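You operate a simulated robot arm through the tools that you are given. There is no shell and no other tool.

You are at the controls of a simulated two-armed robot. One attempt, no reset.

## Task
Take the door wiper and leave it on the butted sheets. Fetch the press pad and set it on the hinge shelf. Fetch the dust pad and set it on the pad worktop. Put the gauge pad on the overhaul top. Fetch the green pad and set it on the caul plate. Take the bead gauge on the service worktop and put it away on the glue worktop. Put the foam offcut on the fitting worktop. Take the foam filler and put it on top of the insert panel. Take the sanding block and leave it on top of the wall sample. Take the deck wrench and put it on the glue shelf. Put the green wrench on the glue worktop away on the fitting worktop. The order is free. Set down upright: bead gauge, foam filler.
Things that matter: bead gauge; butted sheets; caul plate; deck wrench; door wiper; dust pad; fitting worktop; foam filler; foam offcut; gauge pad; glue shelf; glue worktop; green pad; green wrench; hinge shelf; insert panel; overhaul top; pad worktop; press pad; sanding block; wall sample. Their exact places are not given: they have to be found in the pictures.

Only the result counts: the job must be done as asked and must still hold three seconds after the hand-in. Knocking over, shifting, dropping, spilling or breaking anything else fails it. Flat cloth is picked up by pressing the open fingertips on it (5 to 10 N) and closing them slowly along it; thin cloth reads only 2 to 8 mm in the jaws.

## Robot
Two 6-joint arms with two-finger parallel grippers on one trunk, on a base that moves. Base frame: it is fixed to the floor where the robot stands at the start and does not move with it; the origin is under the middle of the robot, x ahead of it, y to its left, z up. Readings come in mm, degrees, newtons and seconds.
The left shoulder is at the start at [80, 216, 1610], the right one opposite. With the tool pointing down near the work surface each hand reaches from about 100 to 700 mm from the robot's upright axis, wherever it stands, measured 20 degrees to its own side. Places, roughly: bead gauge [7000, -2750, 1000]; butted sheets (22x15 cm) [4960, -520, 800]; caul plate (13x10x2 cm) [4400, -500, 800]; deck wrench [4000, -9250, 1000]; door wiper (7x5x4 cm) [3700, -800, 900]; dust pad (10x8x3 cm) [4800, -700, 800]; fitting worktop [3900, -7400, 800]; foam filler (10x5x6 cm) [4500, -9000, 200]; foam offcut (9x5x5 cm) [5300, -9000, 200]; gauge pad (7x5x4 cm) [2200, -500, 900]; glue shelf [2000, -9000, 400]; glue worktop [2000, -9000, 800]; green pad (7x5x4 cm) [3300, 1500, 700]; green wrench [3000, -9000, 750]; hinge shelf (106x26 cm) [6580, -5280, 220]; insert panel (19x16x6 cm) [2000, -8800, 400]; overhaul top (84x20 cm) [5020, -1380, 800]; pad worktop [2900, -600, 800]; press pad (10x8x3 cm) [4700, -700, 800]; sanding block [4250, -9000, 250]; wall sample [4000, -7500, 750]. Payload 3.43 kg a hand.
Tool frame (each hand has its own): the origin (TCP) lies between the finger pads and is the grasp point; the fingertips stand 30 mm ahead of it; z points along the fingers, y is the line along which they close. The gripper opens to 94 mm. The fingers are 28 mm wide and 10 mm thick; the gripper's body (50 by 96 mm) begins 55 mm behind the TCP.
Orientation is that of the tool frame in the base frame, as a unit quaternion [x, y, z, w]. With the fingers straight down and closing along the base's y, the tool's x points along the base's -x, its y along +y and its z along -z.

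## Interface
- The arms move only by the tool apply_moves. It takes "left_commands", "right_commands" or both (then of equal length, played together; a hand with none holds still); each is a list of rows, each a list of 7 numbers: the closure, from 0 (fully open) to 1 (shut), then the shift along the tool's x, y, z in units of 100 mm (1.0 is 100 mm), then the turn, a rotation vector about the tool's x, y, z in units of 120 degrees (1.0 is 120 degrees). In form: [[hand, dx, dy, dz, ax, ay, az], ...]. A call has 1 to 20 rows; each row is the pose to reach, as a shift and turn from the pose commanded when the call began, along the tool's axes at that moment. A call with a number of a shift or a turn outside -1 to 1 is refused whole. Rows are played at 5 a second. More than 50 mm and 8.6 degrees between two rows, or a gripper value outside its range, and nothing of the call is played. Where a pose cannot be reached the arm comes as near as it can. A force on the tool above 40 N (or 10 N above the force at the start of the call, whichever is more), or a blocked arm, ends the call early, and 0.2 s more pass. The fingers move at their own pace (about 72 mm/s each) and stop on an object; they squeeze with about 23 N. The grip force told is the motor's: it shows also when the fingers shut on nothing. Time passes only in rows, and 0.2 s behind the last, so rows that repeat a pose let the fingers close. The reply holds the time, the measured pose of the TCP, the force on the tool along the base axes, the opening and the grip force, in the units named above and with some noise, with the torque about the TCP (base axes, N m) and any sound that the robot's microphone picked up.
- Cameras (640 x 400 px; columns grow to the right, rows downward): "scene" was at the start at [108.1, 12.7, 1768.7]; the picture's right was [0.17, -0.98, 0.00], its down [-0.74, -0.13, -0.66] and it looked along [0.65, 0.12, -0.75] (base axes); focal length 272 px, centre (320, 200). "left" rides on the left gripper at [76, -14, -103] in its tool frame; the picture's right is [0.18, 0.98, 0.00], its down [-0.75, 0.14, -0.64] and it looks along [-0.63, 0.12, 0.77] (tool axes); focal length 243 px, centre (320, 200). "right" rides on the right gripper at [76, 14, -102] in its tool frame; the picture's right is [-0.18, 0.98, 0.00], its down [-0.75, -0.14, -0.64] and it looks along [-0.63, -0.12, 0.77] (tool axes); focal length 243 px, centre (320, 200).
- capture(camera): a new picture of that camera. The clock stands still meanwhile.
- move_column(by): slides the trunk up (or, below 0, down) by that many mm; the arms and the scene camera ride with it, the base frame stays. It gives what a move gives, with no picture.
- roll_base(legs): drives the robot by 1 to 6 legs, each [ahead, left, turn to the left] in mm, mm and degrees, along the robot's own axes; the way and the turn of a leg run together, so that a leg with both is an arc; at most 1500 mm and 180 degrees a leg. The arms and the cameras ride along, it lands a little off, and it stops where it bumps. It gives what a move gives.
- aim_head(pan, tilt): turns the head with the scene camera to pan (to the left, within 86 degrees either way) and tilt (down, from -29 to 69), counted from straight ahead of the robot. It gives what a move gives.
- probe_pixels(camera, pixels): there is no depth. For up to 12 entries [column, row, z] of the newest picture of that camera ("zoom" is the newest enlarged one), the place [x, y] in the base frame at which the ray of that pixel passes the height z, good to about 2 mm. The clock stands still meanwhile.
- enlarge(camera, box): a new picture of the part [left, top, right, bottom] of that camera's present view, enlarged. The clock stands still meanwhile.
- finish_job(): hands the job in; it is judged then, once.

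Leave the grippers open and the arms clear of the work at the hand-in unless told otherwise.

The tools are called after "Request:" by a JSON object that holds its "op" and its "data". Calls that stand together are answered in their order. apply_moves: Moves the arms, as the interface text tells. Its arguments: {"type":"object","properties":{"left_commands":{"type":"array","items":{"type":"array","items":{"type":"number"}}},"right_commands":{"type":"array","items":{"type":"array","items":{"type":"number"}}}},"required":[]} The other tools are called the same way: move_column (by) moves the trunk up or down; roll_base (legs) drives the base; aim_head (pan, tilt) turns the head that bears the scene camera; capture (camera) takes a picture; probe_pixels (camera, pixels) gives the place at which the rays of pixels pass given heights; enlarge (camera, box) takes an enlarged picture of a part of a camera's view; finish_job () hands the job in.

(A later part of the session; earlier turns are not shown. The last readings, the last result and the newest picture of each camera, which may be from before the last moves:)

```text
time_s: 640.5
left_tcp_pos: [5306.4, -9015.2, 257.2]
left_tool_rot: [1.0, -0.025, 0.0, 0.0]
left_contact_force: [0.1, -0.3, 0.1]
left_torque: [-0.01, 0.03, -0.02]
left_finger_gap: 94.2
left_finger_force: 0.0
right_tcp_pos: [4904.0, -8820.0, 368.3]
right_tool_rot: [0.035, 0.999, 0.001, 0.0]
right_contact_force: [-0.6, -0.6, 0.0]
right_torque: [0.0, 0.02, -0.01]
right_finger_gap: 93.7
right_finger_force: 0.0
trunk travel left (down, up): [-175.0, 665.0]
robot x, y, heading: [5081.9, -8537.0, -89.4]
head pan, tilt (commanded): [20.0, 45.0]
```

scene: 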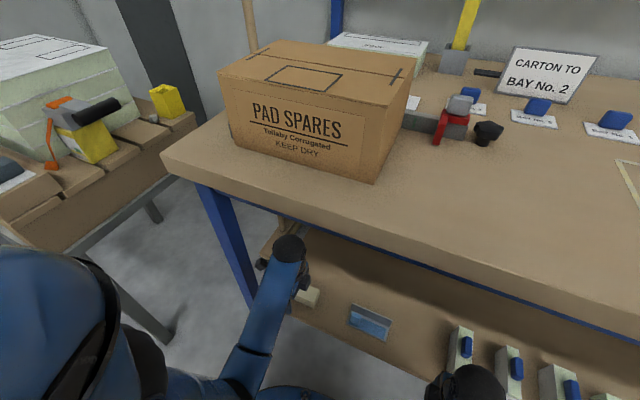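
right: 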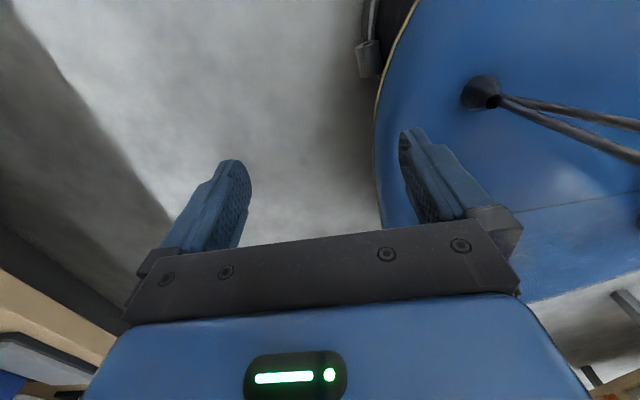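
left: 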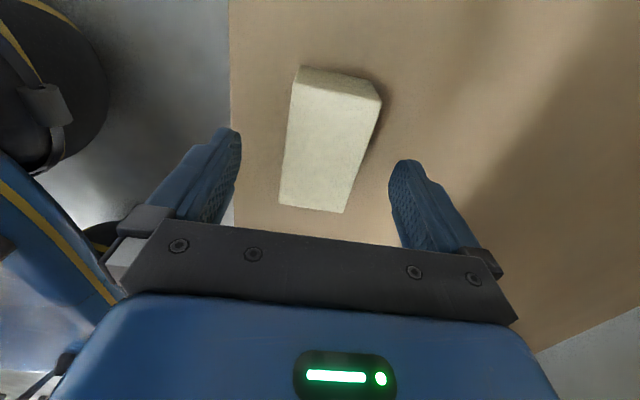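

Fingers straddle the offcut. I close and lift.

Request:
{"op": "apply_moves", "data": {"left_commands": [[0.2, 0, 0, 0, 0, 0, 0], [0.35, 0, 0, 0, 0, 0, 0], [0.5, 0, 0, 0, 0, 0, 0], [0.65, 0, 0, 0, 0, 0, 0], [0.7, 0, 0, 0, 0, 0, 0], [0.7, 0, 0, 0, 0, 0, 0]]}}

Request:
{"op": "apply_moves", "data": {"left_commands": [[0.7, 0, 0, -0.15, 0, 0, 0], [0.7, 0, 0, -0.35, 0, 0, 0], [0.7, 0, 0, -0.55, 0, 0, 0]]}}

Request:
{"op": "capture", "data": {"camera": "left"}}

```text
time_s: 642.0
left_tcp_pos: [5305.8, -9015.3, 257.2]
left_tool_rot: [1.0, -0.026, 0.001, -0.001]
left_contact_force: [0.2, 0.0, 0.8]
left_torque: [-0.01, -0.04, 0.0]
left_finger_gap: 52.5
left_finger_force: 23.1
right_tcp_pos: [4904.6, -8820.9, 367.3]
right_tool_rot: [0.035, 0.999, 0.0, 0.001]
right_contact_force: [-0.1, 1.5, 0.0]
right_torque: [0.01, 0.01, 0.0]
right_finger_gap: 93.8
right_finger_force: 0.1
trunk travel left (down, up): [-175.0, 665.0]
robot x, y, heading: [5082.5, -8534.8, -89.4]
head pan, tilt (commanded): [20.0, 45.0]
```

```text
time_s: 642.8
left_tcp_pos: [5306.6, -9014.8, 312.8]
left_tool_rot: [1.0, -0.025, 0.0, -0.001]
left_contact_force: [-0.5, -0.7, 1.2]
left_torque: [0.0, 0.03, 0.01]
left_finger_gap: 52.5
left_finger_force: 22.7
right_tcp_pos: [4904.1, -8820.2, 368.8]
right_tool_rot: [0.035, 0.999, 0.001, 0.001]
right_contact_force: [0.5, -0.4, 0.2]
right_torque: [0.03, 0.0, 0.0]
right_finger_gap: 93.8
right_finger_force: 0.0
trunk travel left (down, up): [-175.0, 665.0]
robot x, y, heading: [5078.3, -8538.1, -89.3]
head pan, tilt (commanded): [20.0, 45.0]
```

```text
taken
```

left: 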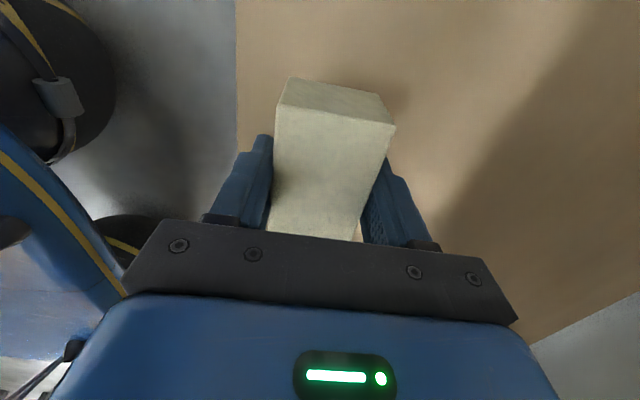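

Offcut held. I roll back, raise the column and rotate the left hand back to the default yaw.

Request:
{"op": "roll_base", "data": {"legs": [[-400, 0, 0]]}}

Request:
{"op": "move_column", "data": {"by": 400}}

Request:
{"op": "move_column", "data": {"by": 265}}

Request:
{"op": "apply_moves", "data": {"left_commands": [[0.7, 0, 0, 0, 0, 0, -0.06], [0.7, 0, 0, 0, 0, 0, -0.12], [0.7, 0, 0, 0, 0, 0, -0.18], [0.7, 0, 0, 0, 0, 0, -0.24], [0.7, 0, 0, 0, 0, 0, -0.3], [0.7, 0, 0, 0, 0, 0, -0.36], [0.7, 0, 0, 0, 0, 0, -0.42], [0.7, 0, 0, 0, 0, 0, -0.48], [0.7, 0, 0, 0, 0, 0, -0.54], [0.7, 0, 0, 0, 0, 0, -0.6], [0.7, 0, 0, 0, 0, 0, -0.66], [0.7, 0, 0, 0, 0, 0, -0.72], [0.7, 0, 0, 0, 0, 0, -0.76]]}}

Request:
{"op": "capture", "data": {"camera": "left"}}

```text
time_s: 645.3
left_tcp_pos: [5301.3, -8605.6, 313.3]
left_tool_rot: [1.0, -0.024, 0.0, -0.001]
left_contact_force: [0.4, 0.3, -0.2]
left_torque: [-0.03, -0.01, 0.0]
left_finger_gap: 52.7
left_finger_force: 23.0
right_tcp_pos: [4899.8, -8412.4, 367.0]
right_tool_rot: [0.033, 0.999, -0.001, 0.001]
right_contact_force: [-0.9, -0.9, 0.6]
right_torque: [0.02, -0.01, 0.02]
right_finger_gap: 94.1
right_finger_force: 0.0
trunk travel left (down, up): [-175.0, 665.0]
robot x, y, heading: [5075.5, -8126.5, -89.2]
head pan, tilt (commanded): [20.0, 45.0]
```

```text
time_s: 649.1
left_tcp_pos: [5301.6, -8605.2, 713.2]
left_tool_rot: [1.0, -0.024, 0.0, -0.001]
left_contact_force: [-0.5, -0.3, 0.6]
left_torque: [0.0, 0.03, -0.01]
left_finger_gap: 52.8
left_finger_force: 23.0
right_tcp_pos: [4898.9, -8411.9, 767.7]
right_tool_rot: [0.034, 0.999, 0.0, 0.001]
right_contact_force: [0.2, 0.1, -0.4]
right_torque: [0.0, 0.0, 0.02]
right_finger_gap: 93.9
right_finger_force: 0.0
trunk travel left (down, up): [-575.0, 265.0]
robot x, y, heading: [5077.2, -8125.0, -89.2]
head pan, tilt (commanded): [20.0, 45.0]
```

```text
time_s: 651.8
left_tcp_pos: [5302.3, -8606.1, 977.6]
left_tool_rot: [1.0, -0.024, 0.001, -0.001]
left_contact_force: [0.6, 0.4, 0.0]
left_torque: [0.01, -0.03, 0.02]
left_finger_gap: 52.7
left_finger_force: 23.3
right_tcp_pos: [4900.0, -8412.4, 1030.6]
right_tool_rot: [0.034, 0.999, -0.001, 0.001]
right_contact_force: [0.2, 0.6, 0.0]
right_torque: [-0.03, -0.03, 0.0]
right_finger_gap: 94.0
right_finger_force: 0.0
trunk travel left (down, up): [-840.0, 0.0]
robot x, y, heading: [5076.2, -8129.9, -89.2]
head pan, tilt (commanded): [20.0, 45.0]
```

```text
time_s: 654.6
left_tcp_pos: [5300.1, -8605.2, 979.0]
left_tool_rot: [0.717, 0.697, 0.001, 0.0]
left_contact_force: [0.5, -0.3, -0.7]
left_torque: [0.02, 0.02, -0.01]
left_finger_gap: 52.7
left_finger_force: 23.0
right_tcp_pos: [4900.0, -8411.4, 1031.5]
right_tool_rot: [0.035, 0.999, 0.0, 0.001]
right_contact_force: [0.8, -0.4, 0.0]
right_torque: [0.01, -0.02, -0.01]
right_finger_gap: 94.1
right_finger_force: 0.2
trunk travel left (down, up): [-840.0, 0.0]
robot x, y, heading: [5077.6, -8124.2, -89.1]
head pan, tilt (commanded): [20.0, 45.0]
```

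```text
taken
```

left: 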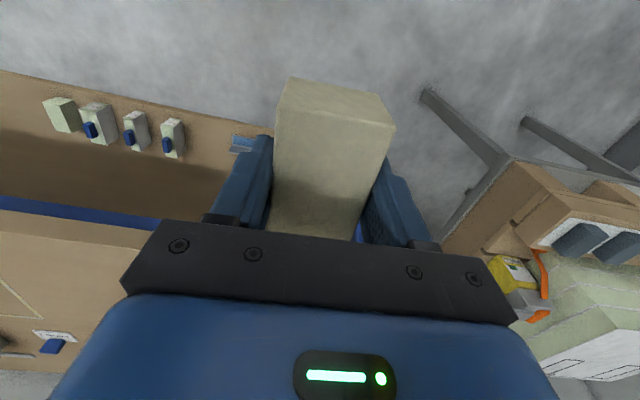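

I turn 180° to face the fitting worktop's right end and look.

Request:
{"op": "roll_base", "data": {"legs": [[0, 0, 179.5], [0, 190, 0]]}}

Request:
{"op": "aim_head", "data": {"pan": 15, "tilt": 48}}

Request:
{"op": "capture", "data": {"camera": "scene"}}

```text
time_s: 663.1
left_tcp_pos: [4756.6, -7584.9, 980.3]
left_tool_rot: [-0.632, 0.775, 0.0, -0.001]
left_contact_force: [0.7, -0.7, 1.2]
left_torque: [0.0, 0.01, 0.02]
left_finger_gap: 52.5
left_finger_force: 22.9
right_tcp_pos: [5118.5, -7846.4, 1032.0]
right_tool_rot: [0.993, -0.121, -0.003, 0.001]
right_contact_force: [1.0, -0.5, 0.2]
right_torque: [0.01, 0.04, 0.0]
right_finger_gap: 94.1
right_finger_force: 0.0
trunk travel left (down, up): [-840.0, 0.0]
robot x, y, heading: [4891.2, -8096.9, 80.8]
head pan, tilt (commanded): [20.0, 45.0]
```

```text
time_s: 663.8
left_tcp_pos: [4755.4, -7585.2, 978.2]
left_tool_rot: [-0.632, 0.775, 0.0, -0.001]
left_contact_force: [-0.9, 0.0, -1.1]
left_torque: [0.0, -0.01, 0.01]
left_finger_gap: 52.6
left_finger_force: 23.0
right_tcp_pos: [5117.6, -7846.7, 1033.8]
right_tool_rot: [0.993, -0.12, -0.001, 0.001]
right_contact_force: [0.1, 0.3, -0.7]
right_torque: [-0.03, 0.01, 0.03]
right_finger_gap: 94.1
right_finger_force: 0.1
trunk travel left (down, up): [-840.0, 0.0]
robot x, y, heading: [4893.0, -8094.8, 80.7]
head pan, tilt (commanded): [15.0, 48.0]
```

```text
taken
```

scene: 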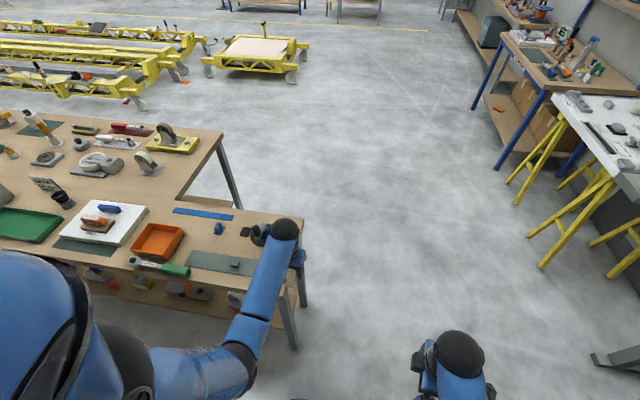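

I correct the heading by +9° and view the right end of the worktop.

Request:
{"op": "roll_base", "data": {"legs": [[0, 0, 9.2]]}}

Request:
{"op": "capture", "data": {"camera": "scene"}}

Request:
{"op": "enlarge", "data": {"camera": "scene", "box": [130, 190, 330, 330]}}

Request:
{"op": "capture", "data": {"camera": "left"}}

```text
time_s: 664.9
left_tcp_pos: [4673.2, -7614.3, 978.5]
left_tool_rot: [-0.693, 0.721, -0.002, -0.001]
left_contact_force: [-0.3, 0.2, -0.1]
left_torque: [-0.01, 0.02, 0.01]
left_finger_gap: 52.6
left_finger_force: 22.5
right_tcp_pos: [5072.3, -7812.2, 1032.6]
right_tool_rot: [0.999, -0.039, -0.001, 0.002]
right_contact_force: [-0.4, -0.2, 0.0]
right_torque: [0.03, -0.01, 0.05]
right_finger_gap: 94.1
right_finger_force: 0.1
trunk travel left (down, up): [-840.0, 0.0]
robot x, y, heading: [4895.4, -8097.2, 90.3]
head pan, tilt (commanded): [15.0, 48.0]
```

```text
taken
```

scene: 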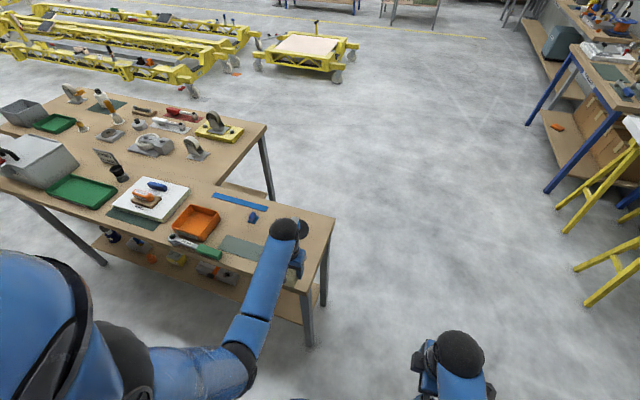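

```text
2.86 times, centred on (230, 260) of scene
```

zoom: 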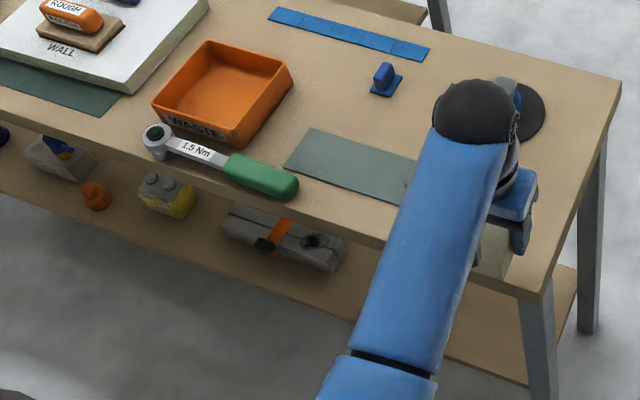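

```text
taken
```

left: 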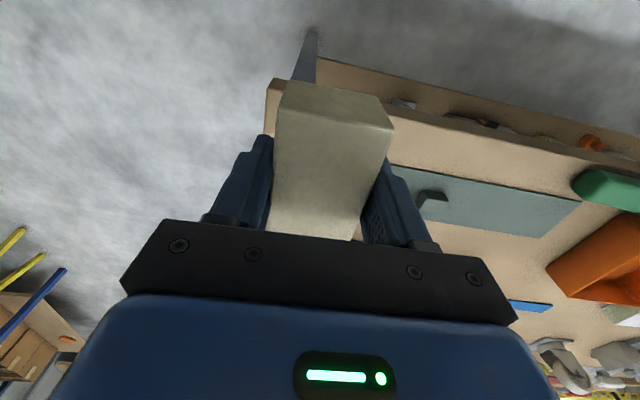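

Request:
{"op": "apply_moves", "data": {"left_commands": [[0.7, -0.4, 0.08, 0, 0, 0, 0], [0.7, -0.8, 0.15, 0, 0, 0, 0], [0.7, -0.92, 0.15, 0, 0, 0, 0]]}}

Request:
{"op": "capture", "data": {"camera": "left"}}

Request:
{"op": "enlarge", "data": {"camera": "scene", "box": [200, 180, 360, 300]}}

```text
time_s: 665.6
left_tcp_pos: [4661.9, -7520.0, 981.6]
left_tool_rot: [-0.693, 0.721, -0.001, -0.001]
left_contact_force: [0.3, -0.1, 0.2]
left_torque: [-0.01, -0.03, -0.01]
left_finger_gap: 52.8
left_finger_force: 22.7
right_tcp_pos: [5071.7, -7811.9, 1032.3]
right_tool_rot: [0.999, -0.039, -0.001, 0.0]
right_contact_force: [0.5, -0.3, -0.9]
right_torque: [0.0, 0.0, -0.03]
right_finger_gap: 94.0
right_finger_force: 0.2
trunk travel left (down, up): [-840.0, 0.0]
robot x, y, heading: [4889.5, -8098.7, 90.3]
head pan, tilt (commanded): [15.0, 48.0]
```

```text
taken
```

left: 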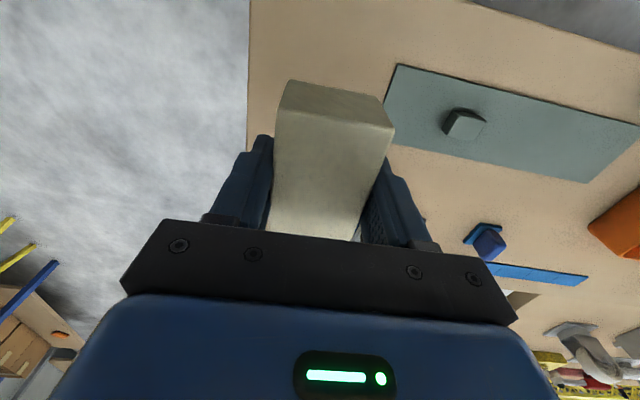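

```text
3.33 times, centred on (280, 240) of scene
```

zoom: 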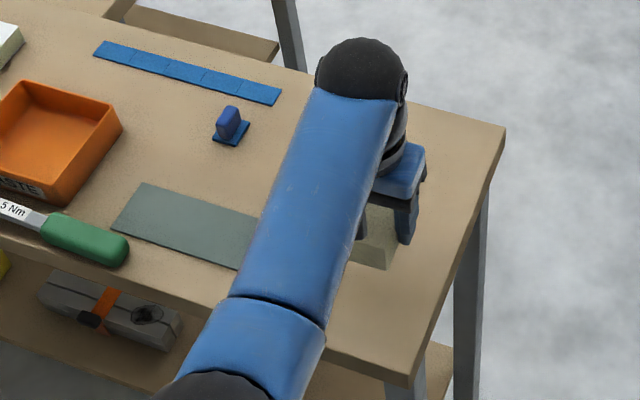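

Request:
{"op": "probe_pixels", "data": {"camera": "left", "pixels": [[399, 66, 853], [387, 100, 853], [248, 100, 852], [250, 5, 852], [400, 150, 852]]}}

```text
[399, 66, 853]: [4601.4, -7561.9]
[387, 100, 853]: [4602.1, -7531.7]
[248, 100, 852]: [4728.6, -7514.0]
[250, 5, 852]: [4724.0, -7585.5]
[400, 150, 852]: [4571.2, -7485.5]
```

The zone x 4601–4725 is clear; TCP is centred. I lower to z≈895, then to contact.

Request:
{"op": "apply_moves", "data": {"left_commands": [[0.7, 0, 0, 0.3, 0, 0, 0], [0.7, 0, 0, 0.6, 0, 0, 0], [0.7, 0, 0, 0.8, 0, 0, 0], [0.7, 0, 0, 0.88, 0, 0, 0]]}}

Request:
{"op": "apply_moves", "data": {"left_commands": [[0.7, 0, 0, 0.015, 0, 0, 0], [0.7, 0, 0, 0.03, 0, 0, 0], [0.7, 0, 0, 0.045, 0, 0, 0], [0.7, 0, 0, 0.06, 0, 0, 0], [0.7, 0, 0, 0.06, 0, 0, 0]]}}

```text
time_s: 666.6
left_tcp_pos: [4659.2, -7521.0, 889.3]
left_tool_rot: [-0.693, 0.721, -0.001, -0.001]
left_contact_force: [-0.7, 0.2, 0.0]
left_torque: [0.01, -0.02, 0.05]
left_finger_gap: 52.6
left_finger_force: 23.3
right_tcp_pos: [5071.3, -7812.5, 1032.3]
right_tool_rot: [0.999, -0.039, -0.001, 0.0]
right_contact_force: [0.0, -0.4, 0.2]
right_torque: [0.0, -0.01, -0.01]
right_finger_gap: 94.0
right_finger_force: 0.1
trunk travel left (down, up): [-840.0, 0.0]
robot x, y, heading: [4890.0, -8094.9, 90.4]
head pan, tilt (commanded): [15.0, 48.0]
```

```text
time_s: 667.9
left_tcp_pos: [4660.3, -7521.4, 886.4]
left_tool_rot: [-0.693, 0.721, 0.002, 0.001]
left_contact_force: [-1.3, -0.4, 17.7]
left_torque: [-0.31, -0.02, -0.04]
left_finger_gap: 52.5
left_finger_force: 22.8
right_tcp_pos: [5071.8, -7814.5, 1034.3]
right_tool_rot: [0.999, -0.039, -0.001, 0.0]
right_contact_force: [0.6, -0.4, 0.0]
right_torque: [0.02, 0.01, 0.01]
right_finger_gap: 93.9
right_finger_force: 0.1
trunk travel left (down, up): [-840.0, 0.0]
robot x, y, heading: [4891.1, -8098.7, 90.3]
head pan, tilt (commanded): [15.0, 48.0]
```

Contact (18 N). I ease up and release.

Request:
{"op": "apply_moves", "data": {"left_commands": [[0.7, 0, 0, -0.015, 0, 0, 0], [0.5, 0, 0, -0.015, 0, 0, 0], [0.35, 0, 0, -0.015, 0, 0, 0], [0.25, 0, 0, -0.015, 0, 0, 0], [0.25, 0, 0, -0.015, 0, 0, 0]]}}

Request:
{"op": "apply_moves", "data": {"left_commands": [[0.25, 0, 0, -0.2, 0, 0, 0], [0.25, 0, 0, -0.6, 0, 0, 0], [0.25, 0, 0, -1, 0, 0, 0]]}}

Request:
{"op": "capture", "data": {"camera": "left"}}

```text
time_s: 669.0
left_tcp_pos: [4661.2, -7521.8, 885.2]
left_tool_rot: [-0.693, 0.721, -0.001, 0.0]
left_contact_force: [-0.1, 0.3, -0.2]
left_torque: [0.0, -0.02, 0.02]
left_finger_gap: 70.5
left_finger_force: 0.0
right_tcp_pos: [5072.6, -7813.9, 1032.8]
right_tool_rot: [0.999, -0.039, -0.001, 0.0]
right_contact_force: [0.2, -0.2, -0.1]
right_torque: [-0.01, 0.02, -0.03]
right_finger_gap: 94.0
right_finger_force: 0.2
trunk travel left (down, up): [-840.0, 0.0]
robot x, y, heading: [4888.6, -8096.2, 90.2]
head pan, tilt (commanded): [15.0, 48.0]
```

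```text
time_s: 669.9
left_tcp_pos: [4661.7, -7520.8, 987.6]
left_tool_rot: [-0.693, 0.721, 0.0, -0.001]
left_contact_force: [0.3, -0.8, -0.5]
left_torque: [0.04, 0.01, -0.02]
left_finger_gap: 70.4
left_finger_force: 0.1
right_tcp_pos: [5072.2, -7813.9, 1032.4]
right_tool_rot: [0.999, -0.04, -0.001, 0.0]
right_contact_force: [-0.4, 0.5, -0.6]
right_torque: [-0.01, 0.04, 0.02]
right_finger_gap: 94.2
right_finger_force: 0.1
trunk travel left (down, up): [-840.0, 0.0]
robot x, y, heading: [4890.4, -8097.1, 90.5]
head pan, tilt (commanded): [15.0, 48.0]
```

```text
taken
```

left: 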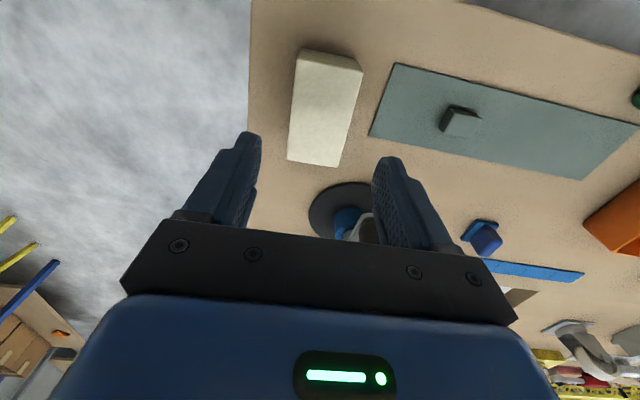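

Foam offcut placed on the fitting worktop. I retract the left hand and turn back to the packing bench for the foam filler.

Request:
{"op": "apply_moves", "data": {"left_commands": [[0, 0.4, 0, -0.2, 0, 0, 0], [0, 0.8, 0, -0.4, 0, 0, 0], [0, 1, 0, -0.45, 0, 0, 0]]}}

Request:
{"op": "apply_moves", "data": {"left_commands": [[0, 0.4, 0, 0, 0, 0, 0], [0, 0.8, 0, 0, 0, 0, 0], [0, 1, 0, 0, 0, 0, 0]]}}

Request:
{"op": "roll_base", "data": {"legs": [[0, 0, 180], [0, -640, 0]]}}

Request:
{"op": "aim_head", "data": {"pan": 10, "tilt": 45}}

Request:
{"op": "capture", "data": {"camera": "scene"}}

```text
time_s: 670.6
left_tcp_pos: [4656.2, -7621.5, 1032.5]
left_tool_rot: [-0.692, 0.722, 0.0, 0.0]
left_contact_force: [-0.9, -0.2, -0.1]
left_torque: [0.0, 0.01, 0.02]
left_finger_gap: 93.9
left_finger_force: 0.0
right_tcp_pos: [5071.4, -7813.4, 1031.7]
right_tool_rot: [0.999, -0.04, -0.002, 0.0]
right_contact_force: [0.1, -0.5, -1.0]
right_torque: [-0.02, -0.02, 0.0]
right_finger_gap: 94.0
right_finger_force: 0.0
trunk travel left (down, up): [-840.0, 0.0]
robot x, y, heading: [4895.8, -8096.0, 90.4]
head pan, tilt (commanded): [15.0, 48.0]
```

```text
time_s: 671.5
left_tcp_pos: [4654.1, -7717.8, 1031.1]
left_tool_rot: [-0.693, 0.721, 0.0, -0.001]
left_contact_force: [0.2, 0.3, 0.4]
left_torque: [0.02, 0.01, 0.01]
left_finger_gap: 94.1
left_finger_force: 0.0
right_tcp_pos: [5071.6, -7812.6, 1031.9]
right_tool_rot: [0.999, -0.039, -0.001, 0.0]
right_contact_force: [0.6, 0.7, 0.2]
right_torque: [-0.01, 0.01, -0.01]
right_finger_gap: 94.0
right_finger_force: 0.0
trunk travel left (down, up): [-840.0, 0.0]
robot x, y, heading: [4889.8, -8095.3, 90.6]
head pan, tilt (commanded): [15.0, 48.0]
```

```text
time_s: 682.2
left_tcp_pos: [4483.4, -8461.0, 1031.1]
left_tool_rot: [0.736, 0.677, 0.0, -0.001]
left_contact_force: [-0.3, 0.6, 0.3]
left_torque: [-0.03, 0.0, -0.01]
left_finger_gap: 94.1
left_finger_force: 0.0
right_tcp_pos: [4068.5, -8345.9, 1032.9]
right_tool_rot: [0.063, 0.998, 0.0, 0.001]
right_contact_force: [-0.2, 0.2, 0.5]
right_torque: [-0.01, 0.03, 0.0]
right_finger_gap: 94.1
right_finger_force: 0.1
trunk travel left (down, up): [-840.0, 0.0]
robot x, y, heading: [4256.8, -8072.4, -92.4]
head pan, tilt (commanded): [15.0, 48.0]
```

```text
time_s: 682.9
left_tcp_pos: [4482.0, -8459.9, 1030.4]
left_tool_rot: [0.737, 0.676, 0.001, -0.001]
left_contact_force: [-1.3, 0.0, 0.3]
left_torque: [0.02, 0.0, -0.01]
left_finger_gap: 94.0
left_finger_force: 0.0
right_tcp_pos: [4068.4, -8347.7, 1032.2]
right_tool_rot: [0.062, 0.998, 0.0, 0.0]
right_contact_force: [0.9, -0.9, -0.7]
right_torque: [0.0, 0.01, -0.04]
right_finger_gap: 93.9
right_finger_force: 0.1
trunk travel left (down, up): [-840.0, 0.0]
robot x, y, heading: [4258.2, -8069.3, -92.2]
head pan, tilt (commanded): [10.0, 45.0]
```

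```text
taken
```

scene: 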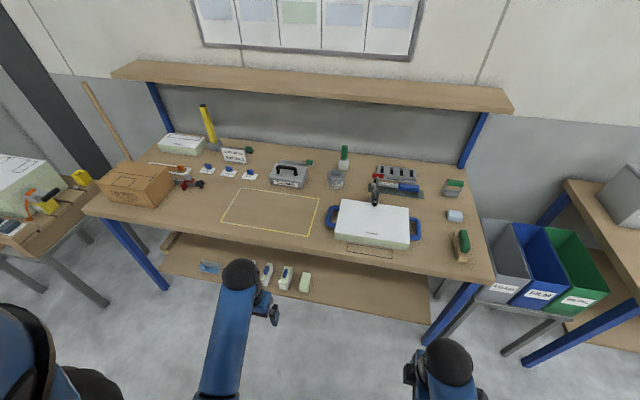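

I correct the heading, extend the left hand 100 mm, and lean it 45° (fingers pointing forward-down).

Request:
{"op": "roll_base", "data": {"legs": [[0, 0, 2.2]]}}

Request:
{"op": "apply_moves", "data": {"left_commands": [[0, -0.4, 0, 0, 0, 0, 0], [0, -0.8, 0, 0, 0, 0, 0], [0, -1, 0, 0, 0, 0, 0]]}}

Request:
{"op": "apply_moves", "data": {"left_commands": [[0, 0, 0, 0, 0, -0.0625, 0], [0, 0, 0, 0, 0, -0.125, 0], [0, 0, 0, 0, 0, -0.1875, 0], [0, 0, 0, 0, 0, -0.25, 0], [0, 0, 0, 0, 0, -0.3125, 0], [0, 0, 0, 0, 0, -0.375, 0]]}}

Request:
{"op": "capture", "data": {"camera": "scene"}}

```text
time_s: 683.7
left_tcp_pos: [4495.2, -8452.0, 1030.6]
left_tool_rot: [0.723, 0.69, 0.002, -0.001]
left_contact_force: [0.7, 0.5, 0.6]
left_torque: [-0.01, 0.04, 0.01]
left_finger_gap: 94.1
left_finger_force: 0.1
right_tcp_pos: [4078.3, -8353.8, 1033.5]
right_tool_rot: [0.043, 0.999, -0.001, 0.001]
right_contact_force: [-0.1, 0.2, 0.3]
right_torque: [0.03, 0.01, 0.0]
right_finger_gap: 94.0
right_finger_force: 0.0
trunk travel left (down, up): [-840.0, 0.0]
robot x, y, heading: [4267.1, -8073.9, -90.0]
head pan, tilt (commanded): [10.0, 45.0]
```

```text
time_s: 684.5
left_tcp_pos: [4491.5, -8553.3, 1031.8]
left_tool_rot: [0.723, 0.691, 0.0, -0.001]
left_contact_force: [0.1, 0.1, 0.3]
left_torque: [-0.02, 0.03, 0.0]
left_finger_gap: 93.8
left_finger_force: 0.0
right_tcp_pos: [4078.3, -8353.7, 1032.5]
right_tool_rot: [0.042, 0.999, 0.001, 0.001]
right_contact_force: [-0.9, 0.5, 0.7]
right_torque: [0.02, 0.02, -0.01]
right_finger_gap: 94.2
right_finger_force: 0.1
trunk travel left (down, up): [-840.0, 0.0]
robot x, y, heading: [4261.1, -8069.6, -90.2]
head pan, tilt (commanded): [10.0, 45.0]
```

```text
time_s: 685.9
left_tcp_pos: [4491.1, -8551.3, 1031.3]
left_tool_rot: [0.668, 0.638, -0.277, 0.265]
left_contact_force: [-0.4, 0.0, 0.0]
left_torque: [0.01, -0.03, 0.03]
left_finger_gap: 94.2
left_finger_force: 0.1
right_tcp_pos: [4078.1, -8353.1, 1032.6]
right_tool_rot: [0.043, 0.999, 0.001, 0.001]
right_contact_force: [0.5, 0.0, -1.2]
right_torque: [0.0, -0.02, 0.02]
right_finger_gap: 94.2
right_finger_force: 0.0
trunk travel left (down, up): [-840.0, 0.0]
robot x, y, heading: [4260.0, -8073.2, -90.4]
head pan, tilt (commanded): [10.0, 45.0]
```

```text
taken
```

scene: 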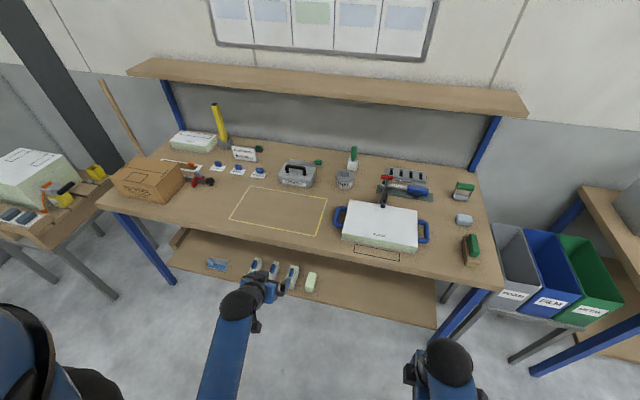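

Lean reached. I lower the column 690 mm and drive ahead 330 (shift right 25).

Request:
{"op": "move_column", "data": {"by": -400}}

Request:
{"op": "move_column", "data": {"by": -285}}

Request:
{"op": "roll_base", "data": {"legs": [[270, -25, 0]]}}

Request:
{"op": "capture", "data": {"camera": "left"}}

Request:
{"op": "capture", "data": {"camera": "scene"}}

```text
time_s: 689.7
left_tcp_pos: [4491.6, -8551.2, 630.7]
left_tool_rot: [0.668, 0.638, -0.276, 0.264]
left_contact_force: [-0.4, 0.7, 0.9]
left_torque: [0.04, -0.01, -0.04]
left_finger_gap: 93.9
left_finger_force: 0.2
right_tcp_pos: [4078.5, -8353.9, 632.3]
right_tool_rot: [0.043, 0.999, 0.001, 0.0]
right_contact_force: [0.3, -0.7, 0.2]
right_torque: [-0.01, -0.03, 0.01]
right_finger_gap: 93.9
right_finger_force: 0.1
trunk travel left (down, up): [-440.0, 400.0]
robot x, y, heading: [4259.2, -8071.3, -89.9]
head pan, tilt (commanded): [10.0, 45.0]
```

```text
time_s: 692.6
left_tcp_pos: [4491.3, -8553.1, 346.4]
left_tool_rot: [0.669, 0.638, -0.277, 0.263]
left_contact_force: [0.5, 0.6, 0.0]
left_torque: [0.0, -0.01, 0.0]
left_finger_gap: 93.9
left_finger_force: 0.1
right_tcp_pos: [4078.4, -8353.9, 347.5]
right_tool_rot: [0.043, 0.999, -0.001, 0.001]
right_contact_force: [0.6, 0.7, 0.1]
right_torque: [0.02, -0.04, -0.01]
right_finger_gap: 94.2
right_finger_force: 0.0
trunk travel left (down, up): [-155.0, 685.0]
robot x, y, heading: [4259.4, -8071.5, -90.0]
head pan, tilt (commanded): [10.0, 45.0]
```

```text
time_s: 694.5
left_tcp_pos: [4464.3, -8829.4, 345.2]
left_tool_rot: [0.669, 0.637, -0.277, 0.264]
left_contact_force: [-0.1, -0.2, -0.6]
left_torque: [0.01, 0.02, 0.01]
left_finger_gap: 93.8
left_finger_force: 0.0
right_tcp_pos: [4052.2, -8629.0, 347.0]
right_tool_rot: [0.044, 0.999, 0.001, 0.001]
right_contact_force: [-0.1, 0.3, -0.4]
right_torque: [0.0, 0.0, 0.02]
right_finger_gap: 94.0
right_finger_force: 0.1
trunk travel left (down, up): [-155.0, 685.0]
robot x, y, heading: [4233.5, -8348.0, -90.3]
head pan, tilt (commanded): [10.0, 45.0]
```

```text
taken
```

left: 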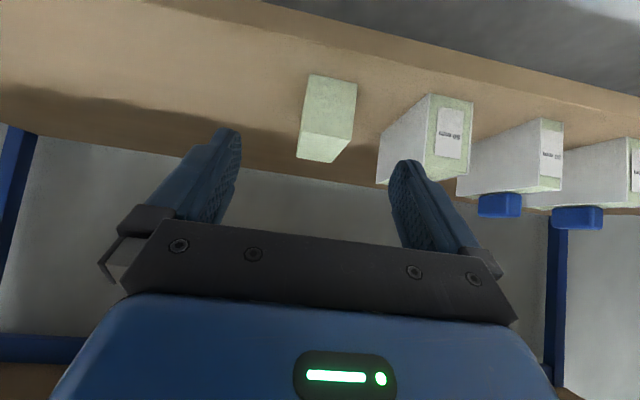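

```text
taken
```

scene: 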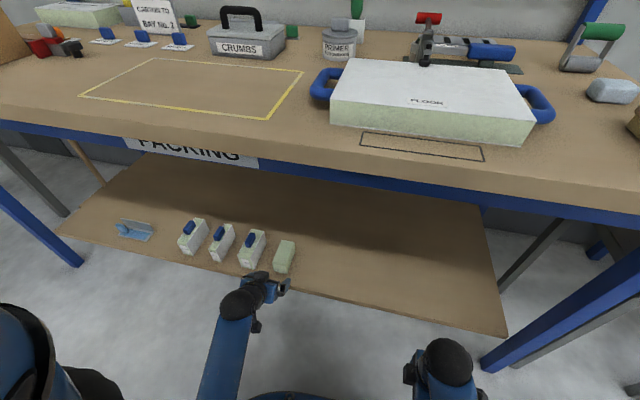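

Request:
{"op": "probe_pixels", "data": {"camera": "left", "pixels": [[311, 74, 222], [357, 80, 222], [430, 95, 222], [300, 135, 280], [350, 140, 280]]}}

Request:
{"op": "enlarge", "data": {"camera": "scene", "box": [200, 220, 360, 320]}}

```text
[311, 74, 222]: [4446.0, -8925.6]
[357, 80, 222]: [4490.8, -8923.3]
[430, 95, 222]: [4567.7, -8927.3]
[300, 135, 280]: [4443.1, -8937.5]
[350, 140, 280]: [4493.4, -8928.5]
```

```text
4.00 times, centred on (280, 270) of scene
```

zoom: 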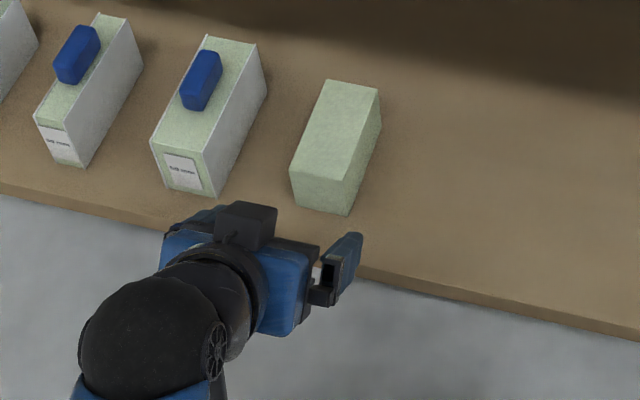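

Filler front face x 4446–4491 at y≈−8925. I move the leaned hand forward 134 mm above it.

Request:
{"op": "apply_moves", "data": {"left_commands": [[0, -0.3, 0.02, 0.3, 0, 0, 0], [0, -0.6, 0.05, 0.6, 0, 0, 0], [0, -0.94, 0.08, 0.945, 0, 0, 0]]}}

Request:
{"op": "capture", "data": {"camera": "left"}}

Request:
{"op": "enlarge", "data": {"camera": "scene", "box": [200, 180, 360, 300]}}

```text
time_s: 695.3
left_tcp_pos: [4468.8, -8961.8, 342.9]
left_tool_rot: [0.67, 0.638, -0.276, 0.262]
left_contact_force: [0.3, 0.0, 0.4]
left_torque: [0.01, 0.01, 0.04]
left_finger_gap: 93.9
left_finger_force: 0.1
right_tcp_pos: [4052.0, -8630.3, 347.1]
right_tool_rot: [0.045, 0.999, 0.001, 0.001]
right_contact_force: [-0.7, 0.5, -0.1]
right_torque: [0.0, 0.01, 0.01]
right_finger_gap: 94.0
right_finger_force: 0.0
trunk travel left (down, up): [-155.0, 685.0]
robot x, y, heading: [4232.3, -8350.9, -90.2]
head pan, tilt (commanded): [10.0, 45.0]
```

```text
taken
```

left: 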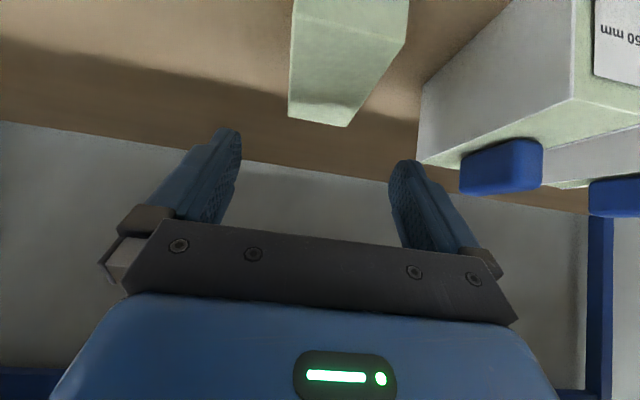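

```text
3.33 times, centred on (280, 240) of scene
```

zoom: 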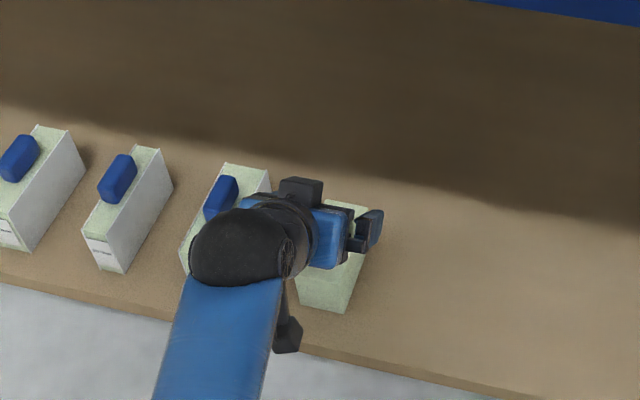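

Centred over the filler (x≈4467). I descend vertically (in tool axes x+, z+) to z≈258.

Request:
{"op": "apply_moves", "data": {"left_commands": [[0, 0.2, 0, 0.2, 0, 0, 0], [0, 0.38, 0, 0.38, 0, 0, 0], [0, 0.5, 0, 0.5, 0, 0, 0], [0, 0.57, 0, 0.57, 0, 0, 0], [0, 0.6, 0, 0.6, 0, 0, 0]]}}

Request:
{"op": "capture", "data": {"camera": "left"}}

Request:
{"op": "enlarge", "data": {"camera": "scene", "box": [200, 180, 360, 300]}}

```text
time_s: 696.5
left_tcp_pos: [4467.1, -8962.8, 260.1]
left_tool_rot: [0.67, 0.637, -0.276, 0.264]
left_contact_force: [0.5, 0.4, 0.1]
left_torque: [-0.01, 0.05, 0.0]
left_finger_gap: 94.2
left_finger_force: 0.0
right_tcp_pos: [4052.1, -8629.1, 347.0]
right_tool_rot: [0.044, 0.999, 0.002, 0.0]
right_contact_force: [0.1, 0.0, 0.0]
right_torque: [0.04, -0.02, 0.03]
right_finger_gap: 94.1
right_finger_force: 0.1
trunk travel left (down, up): [-155.0, 685.0]
robot x, y, heading: [4236.5, -8350.0, -90.4]
head pan, tilt (commanded): [10.0, 45.0]
```

```text
taken
```

left: 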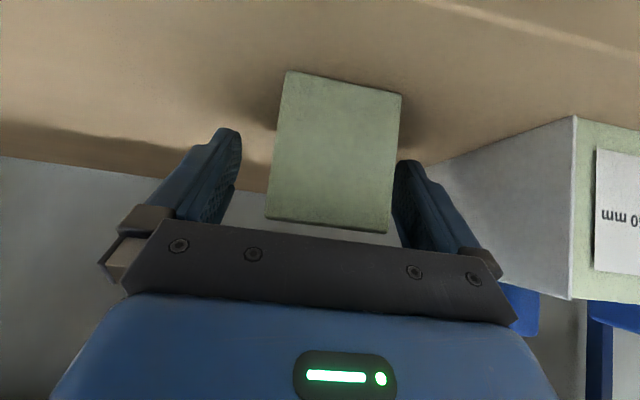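

```text
3.33 times, centred on (280, 240) of scene
```

zoom: 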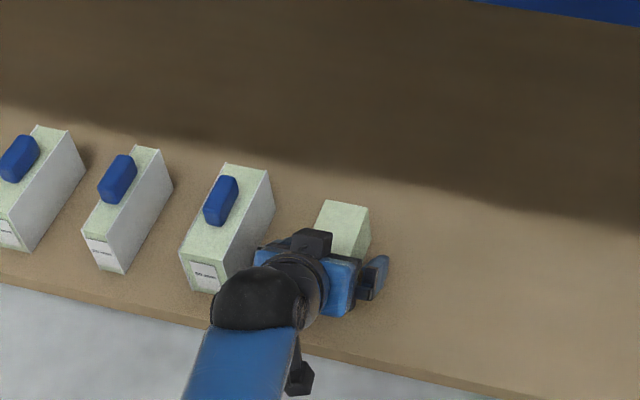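

The filler is between the fingers. I close.

Request:
{"op": "apply_moves", "data": {"left_commands": [[0.15, 0, 0, 0, 0, 0, 0], [0.3, 0, 0, 0, 0, 0, 0], [0.45, 0, 0, 0, 0, 0, 0], [0.6, 0, 0, 0, 0, 0, 0], [0.7, 0, 0, 0, 0, 0, 0], [0.7, 0, 0, 0, 0, 0, 0]]}}

Request:
{"op": "capture", "data": {"camera": "left"}}

```text
time_s: 697.9
left_tcp_pos: [4467.8, -8961.7, 260.8]
left_tool_rot: [0.669, 0.638, -0.277, 0.263]
left_contact_force: [0.0, 0.0, 0.1]
left_torque: [-0.02, 0.02, 0.04]
left_finger_gap: 52.9
left_finger_force: 23.2
right_tcp_pos: [4051.8, -8628.8, 346.9]
right_tool_rot: [0.044, 0.999, 0.0, 0.001]
right_contact_force: [-0.5, -0.1, -0.7]
right_torque: [0.0, -0.01, -0.02]
right_finger_gap: 93.8
right_finger_force: 0.1
trunk travel left (down, up): [-155.0, 685.0]
robot x, y, heading: [4235.0, -8350.7, -90.1]
head pan, tilt (commanded): [10.0, 45.0]
```

```text
taken
```

left: 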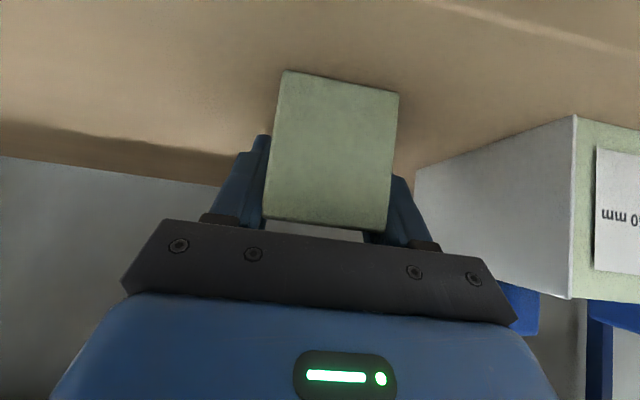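

Gripped (52.9 mm). I lift with the column 60 mm and roll back.

Request:
{"op": "move_column", "data": {"by": 60}}

Request:
{"op": "capture", "data": {"camera": "left"}}

Request:
{"op": "roll_base", "data": {"legs": [[-300, 0, 0]]}}

Request:
{"op": "capture", "data": {"camera": "scene"}}

```text
time_s: 698.9
left_tcp_pos: [4466.3, -8961.7, 320.4]
left_tool_rot: [0.669, 0.637, -0.277, 0.264]
left_contact_force: [-0.2, 0.0, -0.2]
left_torque: [0.0, 0.02, -0.03]
left_finger_gap: 52.9
left_finger_force: 22.6
right_tcp_pos: [4051.2, -8629.5, 407.6]
right_tool_rot: [0.044, 0.999, 0.001, 0.001]
right_contact_force: [-0.1, 0.8, 0.0]
right_torque: [0.01, 0.03, -0.01]
right_finger_gap: 94.0
right_finger_force: 0.1
trunk travel left (down, up): [-215.0, 625.0]
robot x, y, heading: [4233.6, -8346.9, -90.5]
head pan, tilt (commanded): [10.0, 45.0]
```

```text
taken
```

left: 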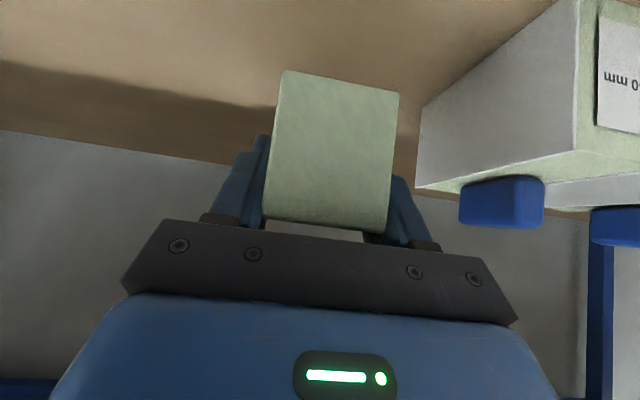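

```text
time_s: 701.0
left_tcp_pos: [4465.7, -8668.9, 320.0]
left_tool_rot: [0.672, 0.634, -0.278, 0.262]
left_contact_force: [-0.5, -0.4, -0.3]
left_torque: [0.02, -0.02, -0.03]
left_finger_gap: 53.0
left_finger_force: 23.0
right_tcp_pos: [4052.0, -8332.1, 408.2]
right_tool_rot: [0.047, 0.999, 0.001, 0.0]
right_contact_force: [-0.1, -0.2, -0.7]
right_torque: [-0.04, -0.06, 0.02]
right_finger_gap: 94.3
right_finger_force: 0.1
trunk travel left (down, up): [-215.0, 625.0]
robot x, y, heading: [4239.1, -8051.4, -90.9]
head pan, tilt (commanded): [10.0, 45.0]
```

```text
taken
```

scene: 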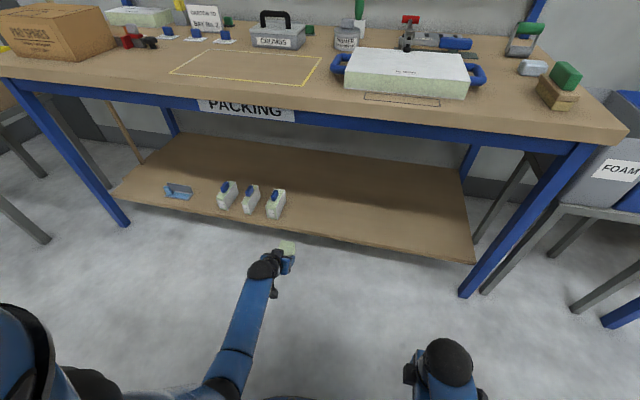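

Filler lifted cleanly; the samples are untouched. I retract the left hand 100 mm and strafe west to the glue bench.

Request:
{"op": "apply_moves", "data": {"left_commands": [[0.7, 0.25, 0, -0.25, 0, 0, 0], [0.7, 0.5, 0, -0.5, 0, 0, 0], [0.7, 0.7, 0, -0.7, 0, 0, 0]]}}

Request:
{"op": "roll_base", "data": {"legs": [[0, -1200, 0.9], [0, -1180, 0]]}}

Request:
{"op": "capture", "data": {"camera": "scene"}}

```text
time_s: 701.8
left_tcp_pos: [4472.7, -8568.7, 322.4]
left_tool_rot: [0.672, 0.634, -0.279, 0.263]
left_contact_force: [-0.7, -0.1, -0.4]
left_torque: [0.01, 0.02, 0.02]
left_finger_gap: 53.1
left_finger_force: 23.1
right_tcp_pos: [4052.3, -8333.8, 407.9]
right_tool_rot: [0.049, 0.999, 0.0, 0.001]
right_contact_force: [-0.3, 0.3, -0.8]
right_torque: [0.03, -0.03, 0.02]
right_finger_gap: 94.0
right_finger_force: 0.0
trunk travel left (down, up): [-215.0, 625.0]
robot x, y, heading: [4237.9, -8047.6, -90.7]
head pan, tilt (commanded): [10.0, 45.0]
```

```text
time_s: 713.6
left_tcp_pos: [2050.0, -8525.0, 322.2]
left_tool_rot: [0.681, 0.625, -0.281, 0.258]
left_contact_force: [-0.1, -0.1, -0.1]
left_torque: [0.01, -0.01, -0.01]
left_finger_gap: 53.0
left_finger_force: 23.3
right_tcp_pos: [1638.8, -8276.5, 407.3]
right_tool_rot: [0.063, 0.998, 0.0, 0.001]
right_contact_force: [-0.2, 0.1, 0.0]
right_torque: [0.03, 0.03, 0.0]
right_finger_gap: 93.8
right_finger_force: 0.0
trunk travel left (down, up): [-215.0, 625.0]
robot x, y, heading: [1835.9, -7999.6, -92.6]
head pan, tilt (commanded): [10.0, 45.0]
```

```text
taken
```

scene: 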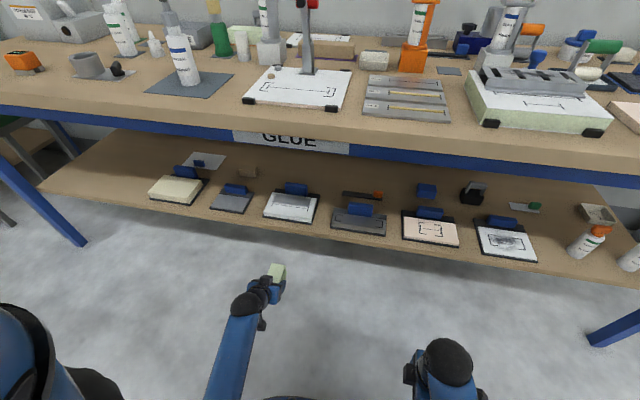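

Request:
{"op": "roll_base", "data": {"legs": [[0, 0, 2.6]]}}

Request:
{"op": "capture", "data": {"camera": "scene"}}

Request:
{"op": "enlarge", "data": {"camera": "scene", "box": [230, 160, 380, 260]}}

```text
time_s: 714.4
left_tcp_pos: [2076.4, -8513.8, 320.9]
left_tool_rot: [0.666, 0.64, -0.275, 0.265]
left_contact_force: [-0.1, 0.0, 0.4]
left_torque: [-0.01, -0.01, -0.02]
left_finger_gap: 53.0
left_finger_force: 23.0
right_tcp_pos: [1651.4, -8285.6, 407.6]
right_tool_rot: [0.04, 0.999, 0.0, -0.001]
right_contact_force: [0.6, -0.8, -0.2]
right_torque: [0.02, 0.01, -0.03]
right_finger_gap: 94.3
right_finger_force: 0.1
trunk travel left (down, up): [-215.0, 625.0]
robot x, y, heading: [1833.1, -7999.6, -89.8]
head pan, tilt (commanded): [10.0, 45.0]
```

```text
taken
```

scene: 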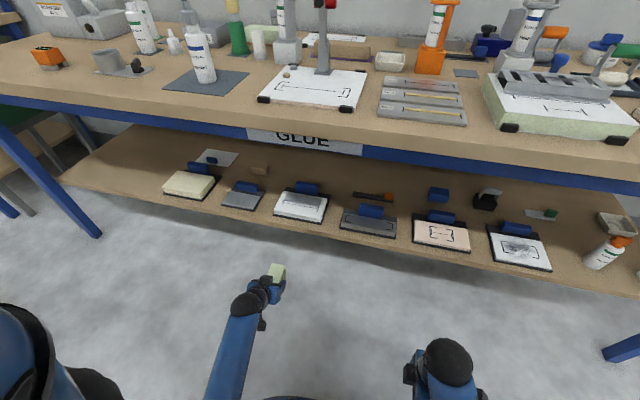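

```text
4.00 times, centred on (305, 210) of scene
```

zoom: 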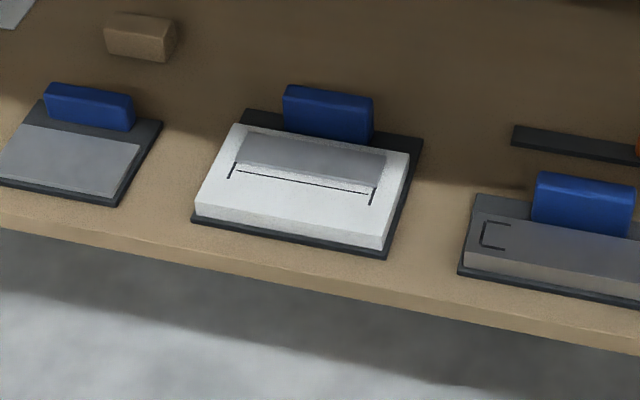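

I raise the column 180 mm (hand at z≈500) and roll ahead 150 / right 31 for a level look at the panel with the wrist camera.

Request:
{"op": "move_column", "data": {"by": 180}}

Request:
{"op": "roll_base", "data": {"legs": [[150, -31, 0]]}}

Request:
{"op": "capture", "data": {"camera": "left"}}

Request:
{"op": "aim_head", "data": {"pan": 15, "tilt": 55}}

Request:
{"op": "capture", "data": {"camera": "scene"}}

```text
time_s: 716.4
left_tcp_pos: [2074.2, -8515.4, 501.6]
left_tool_rot: [0.666, 0.64, -0.275, 0.264]
left_contact_force: [-0.1, -1.1, -0.6]
left_torque: [-0.01, 0.0, 0.01]
left_finger_gap: 52.8
left_finger_force: 22.8
right_tcp_pos: [1651.0, -8284.9, 587.3]
right_tool_rot: [0.04, 0.999, 0.0, 0.001]
right_contact_force: [-0.6, -0.4, 0.0]
right_torque: [0.0, 0.0, 0.01]
right_finger_gap: 94.0
right_finger_force: 0.1
trunk travel left (down, up): [-395.0, 445.0]
robot x, y, heading: [1834.7, -8002.1, -89.9]
head pan, tilt (commanded): [10.0, 45.0]
```

```text
time_s: 717.8
left_tcp_pos: [2042.3, -8668.1, 501.9]
left_tool_rot: [0.668, 0.639, -0.276, 0.264]
left_contact_force: [-0.2, -1.2, -0.6]
left_torque: [0.0, -0.01, -0.03]
left_finger_gap: 52.9
left_finger_force: 22.7
right_tcp_pos: [1618.7, -8437.7, 587.6]
right_tool_rot: [0.042, 0.999, 0.001, 0.001]
right_contact_force: [-1.0, 0.3, 0.2]
right_torque: [0.02, 0.02, -0.01]
right_finger_gap: 94.0
right_finger_force: 0.1
trunk travel left (down, up): [-395.0, 445.0]
robot x, y, heading: [1800.3, -8158.7, -90.3]
head pan, tilt (commanded): [10.0, 45.0]
```

```text
taken
```

left: 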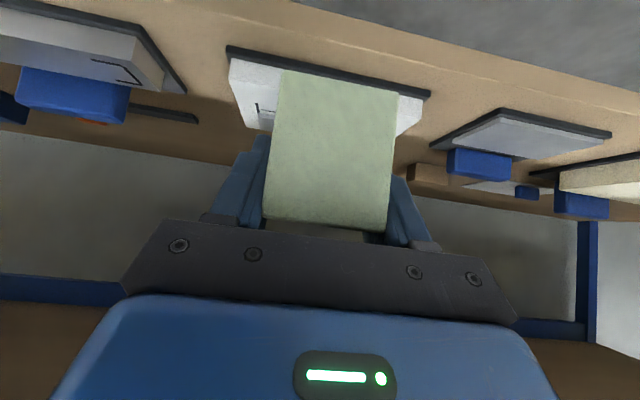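

```text
time_s: 718.5
left_tcp_pos: [2041.7, -8668.9, 502.9]
left_tool_rot: [0.668, 0.639, -0.276, 0.264]
left_contact_force: [0.6, 0.1, 0.3]
left_torque: [-0.01, 0.0, 0.0]
left_finger_gap: 53.0
left_finger_force: 22.5
right_tcp_pos: [1618.5, -8437.6, 587.5]
right_tool_rot: [0.042, 0.999, 0.0, -0.001]
right_contact_force: [0.0, -0.6, 0.1]
right_torque: [-0.03, 0.03, -0.04]
right_finger_gap: 93.7
right_finger_force: 0.0
trunk travel left (down, up): [-395.0, 445.0]
robot x, y, heading: [1804.4, -8155.1, -90.1]
head pan, tilt (commanded): [15.0, 55.0]
```

```text
taken
```

scene: 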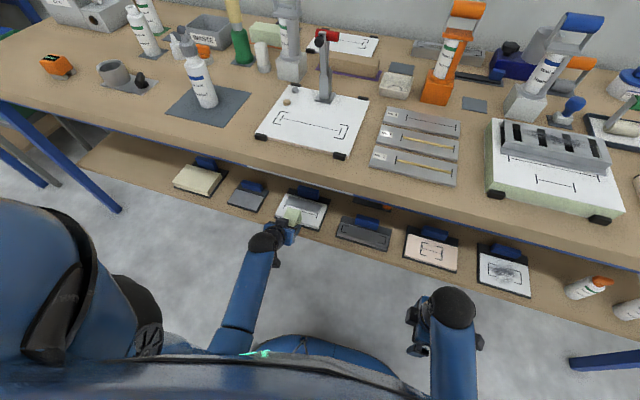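

Request:
{"op": "probe_pixels", "data": {"camera": "left", "pixels": [[228, 46, 380], [228, 46, 395], [228, 46, 410], [430, 94, 380], [430, 94, 395], [430, 94, 410], [610, 135, 395], [610, 135, 410]]}}

Request:
{"op": "enlarge", "data": {"camera": "left", "box": [200, 20, 460, 180]}}

```text
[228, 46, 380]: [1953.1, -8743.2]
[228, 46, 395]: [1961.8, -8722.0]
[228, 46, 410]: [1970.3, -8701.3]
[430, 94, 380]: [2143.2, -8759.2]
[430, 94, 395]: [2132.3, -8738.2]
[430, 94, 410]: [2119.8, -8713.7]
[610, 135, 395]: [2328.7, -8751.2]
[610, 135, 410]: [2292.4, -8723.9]
```

```text
2.46 times, centred on (330, 100) of left
```

zoom: 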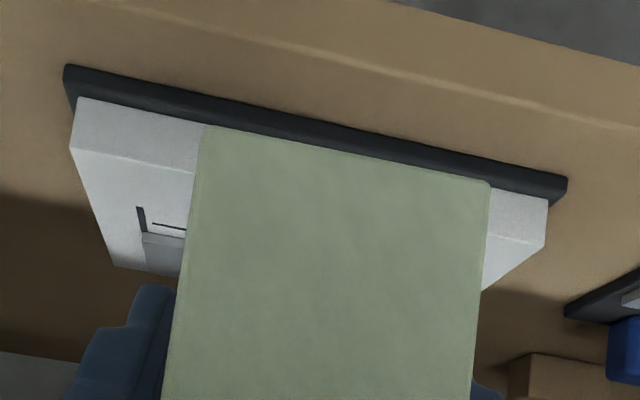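

Request:
{"op": "probe_pixels", "data": {"camera": "left", "pixels": [[228.5, 79.7, 400], [228.5, 79.7, 410], [228.5, 79.7, 420], [228.5, 79.7, 430], [421, 118, 400], [421, 118, 410], [421, 118, 420], [246, 126, 420], [246, 126, 430]]}}

```text
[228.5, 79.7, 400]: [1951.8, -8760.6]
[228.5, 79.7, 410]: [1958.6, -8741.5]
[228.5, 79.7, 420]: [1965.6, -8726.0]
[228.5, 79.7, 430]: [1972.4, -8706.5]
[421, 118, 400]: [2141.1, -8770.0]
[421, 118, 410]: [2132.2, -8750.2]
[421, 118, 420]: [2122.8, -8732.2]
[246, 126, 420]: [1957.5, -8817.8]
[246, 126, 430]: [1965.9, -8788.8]
```

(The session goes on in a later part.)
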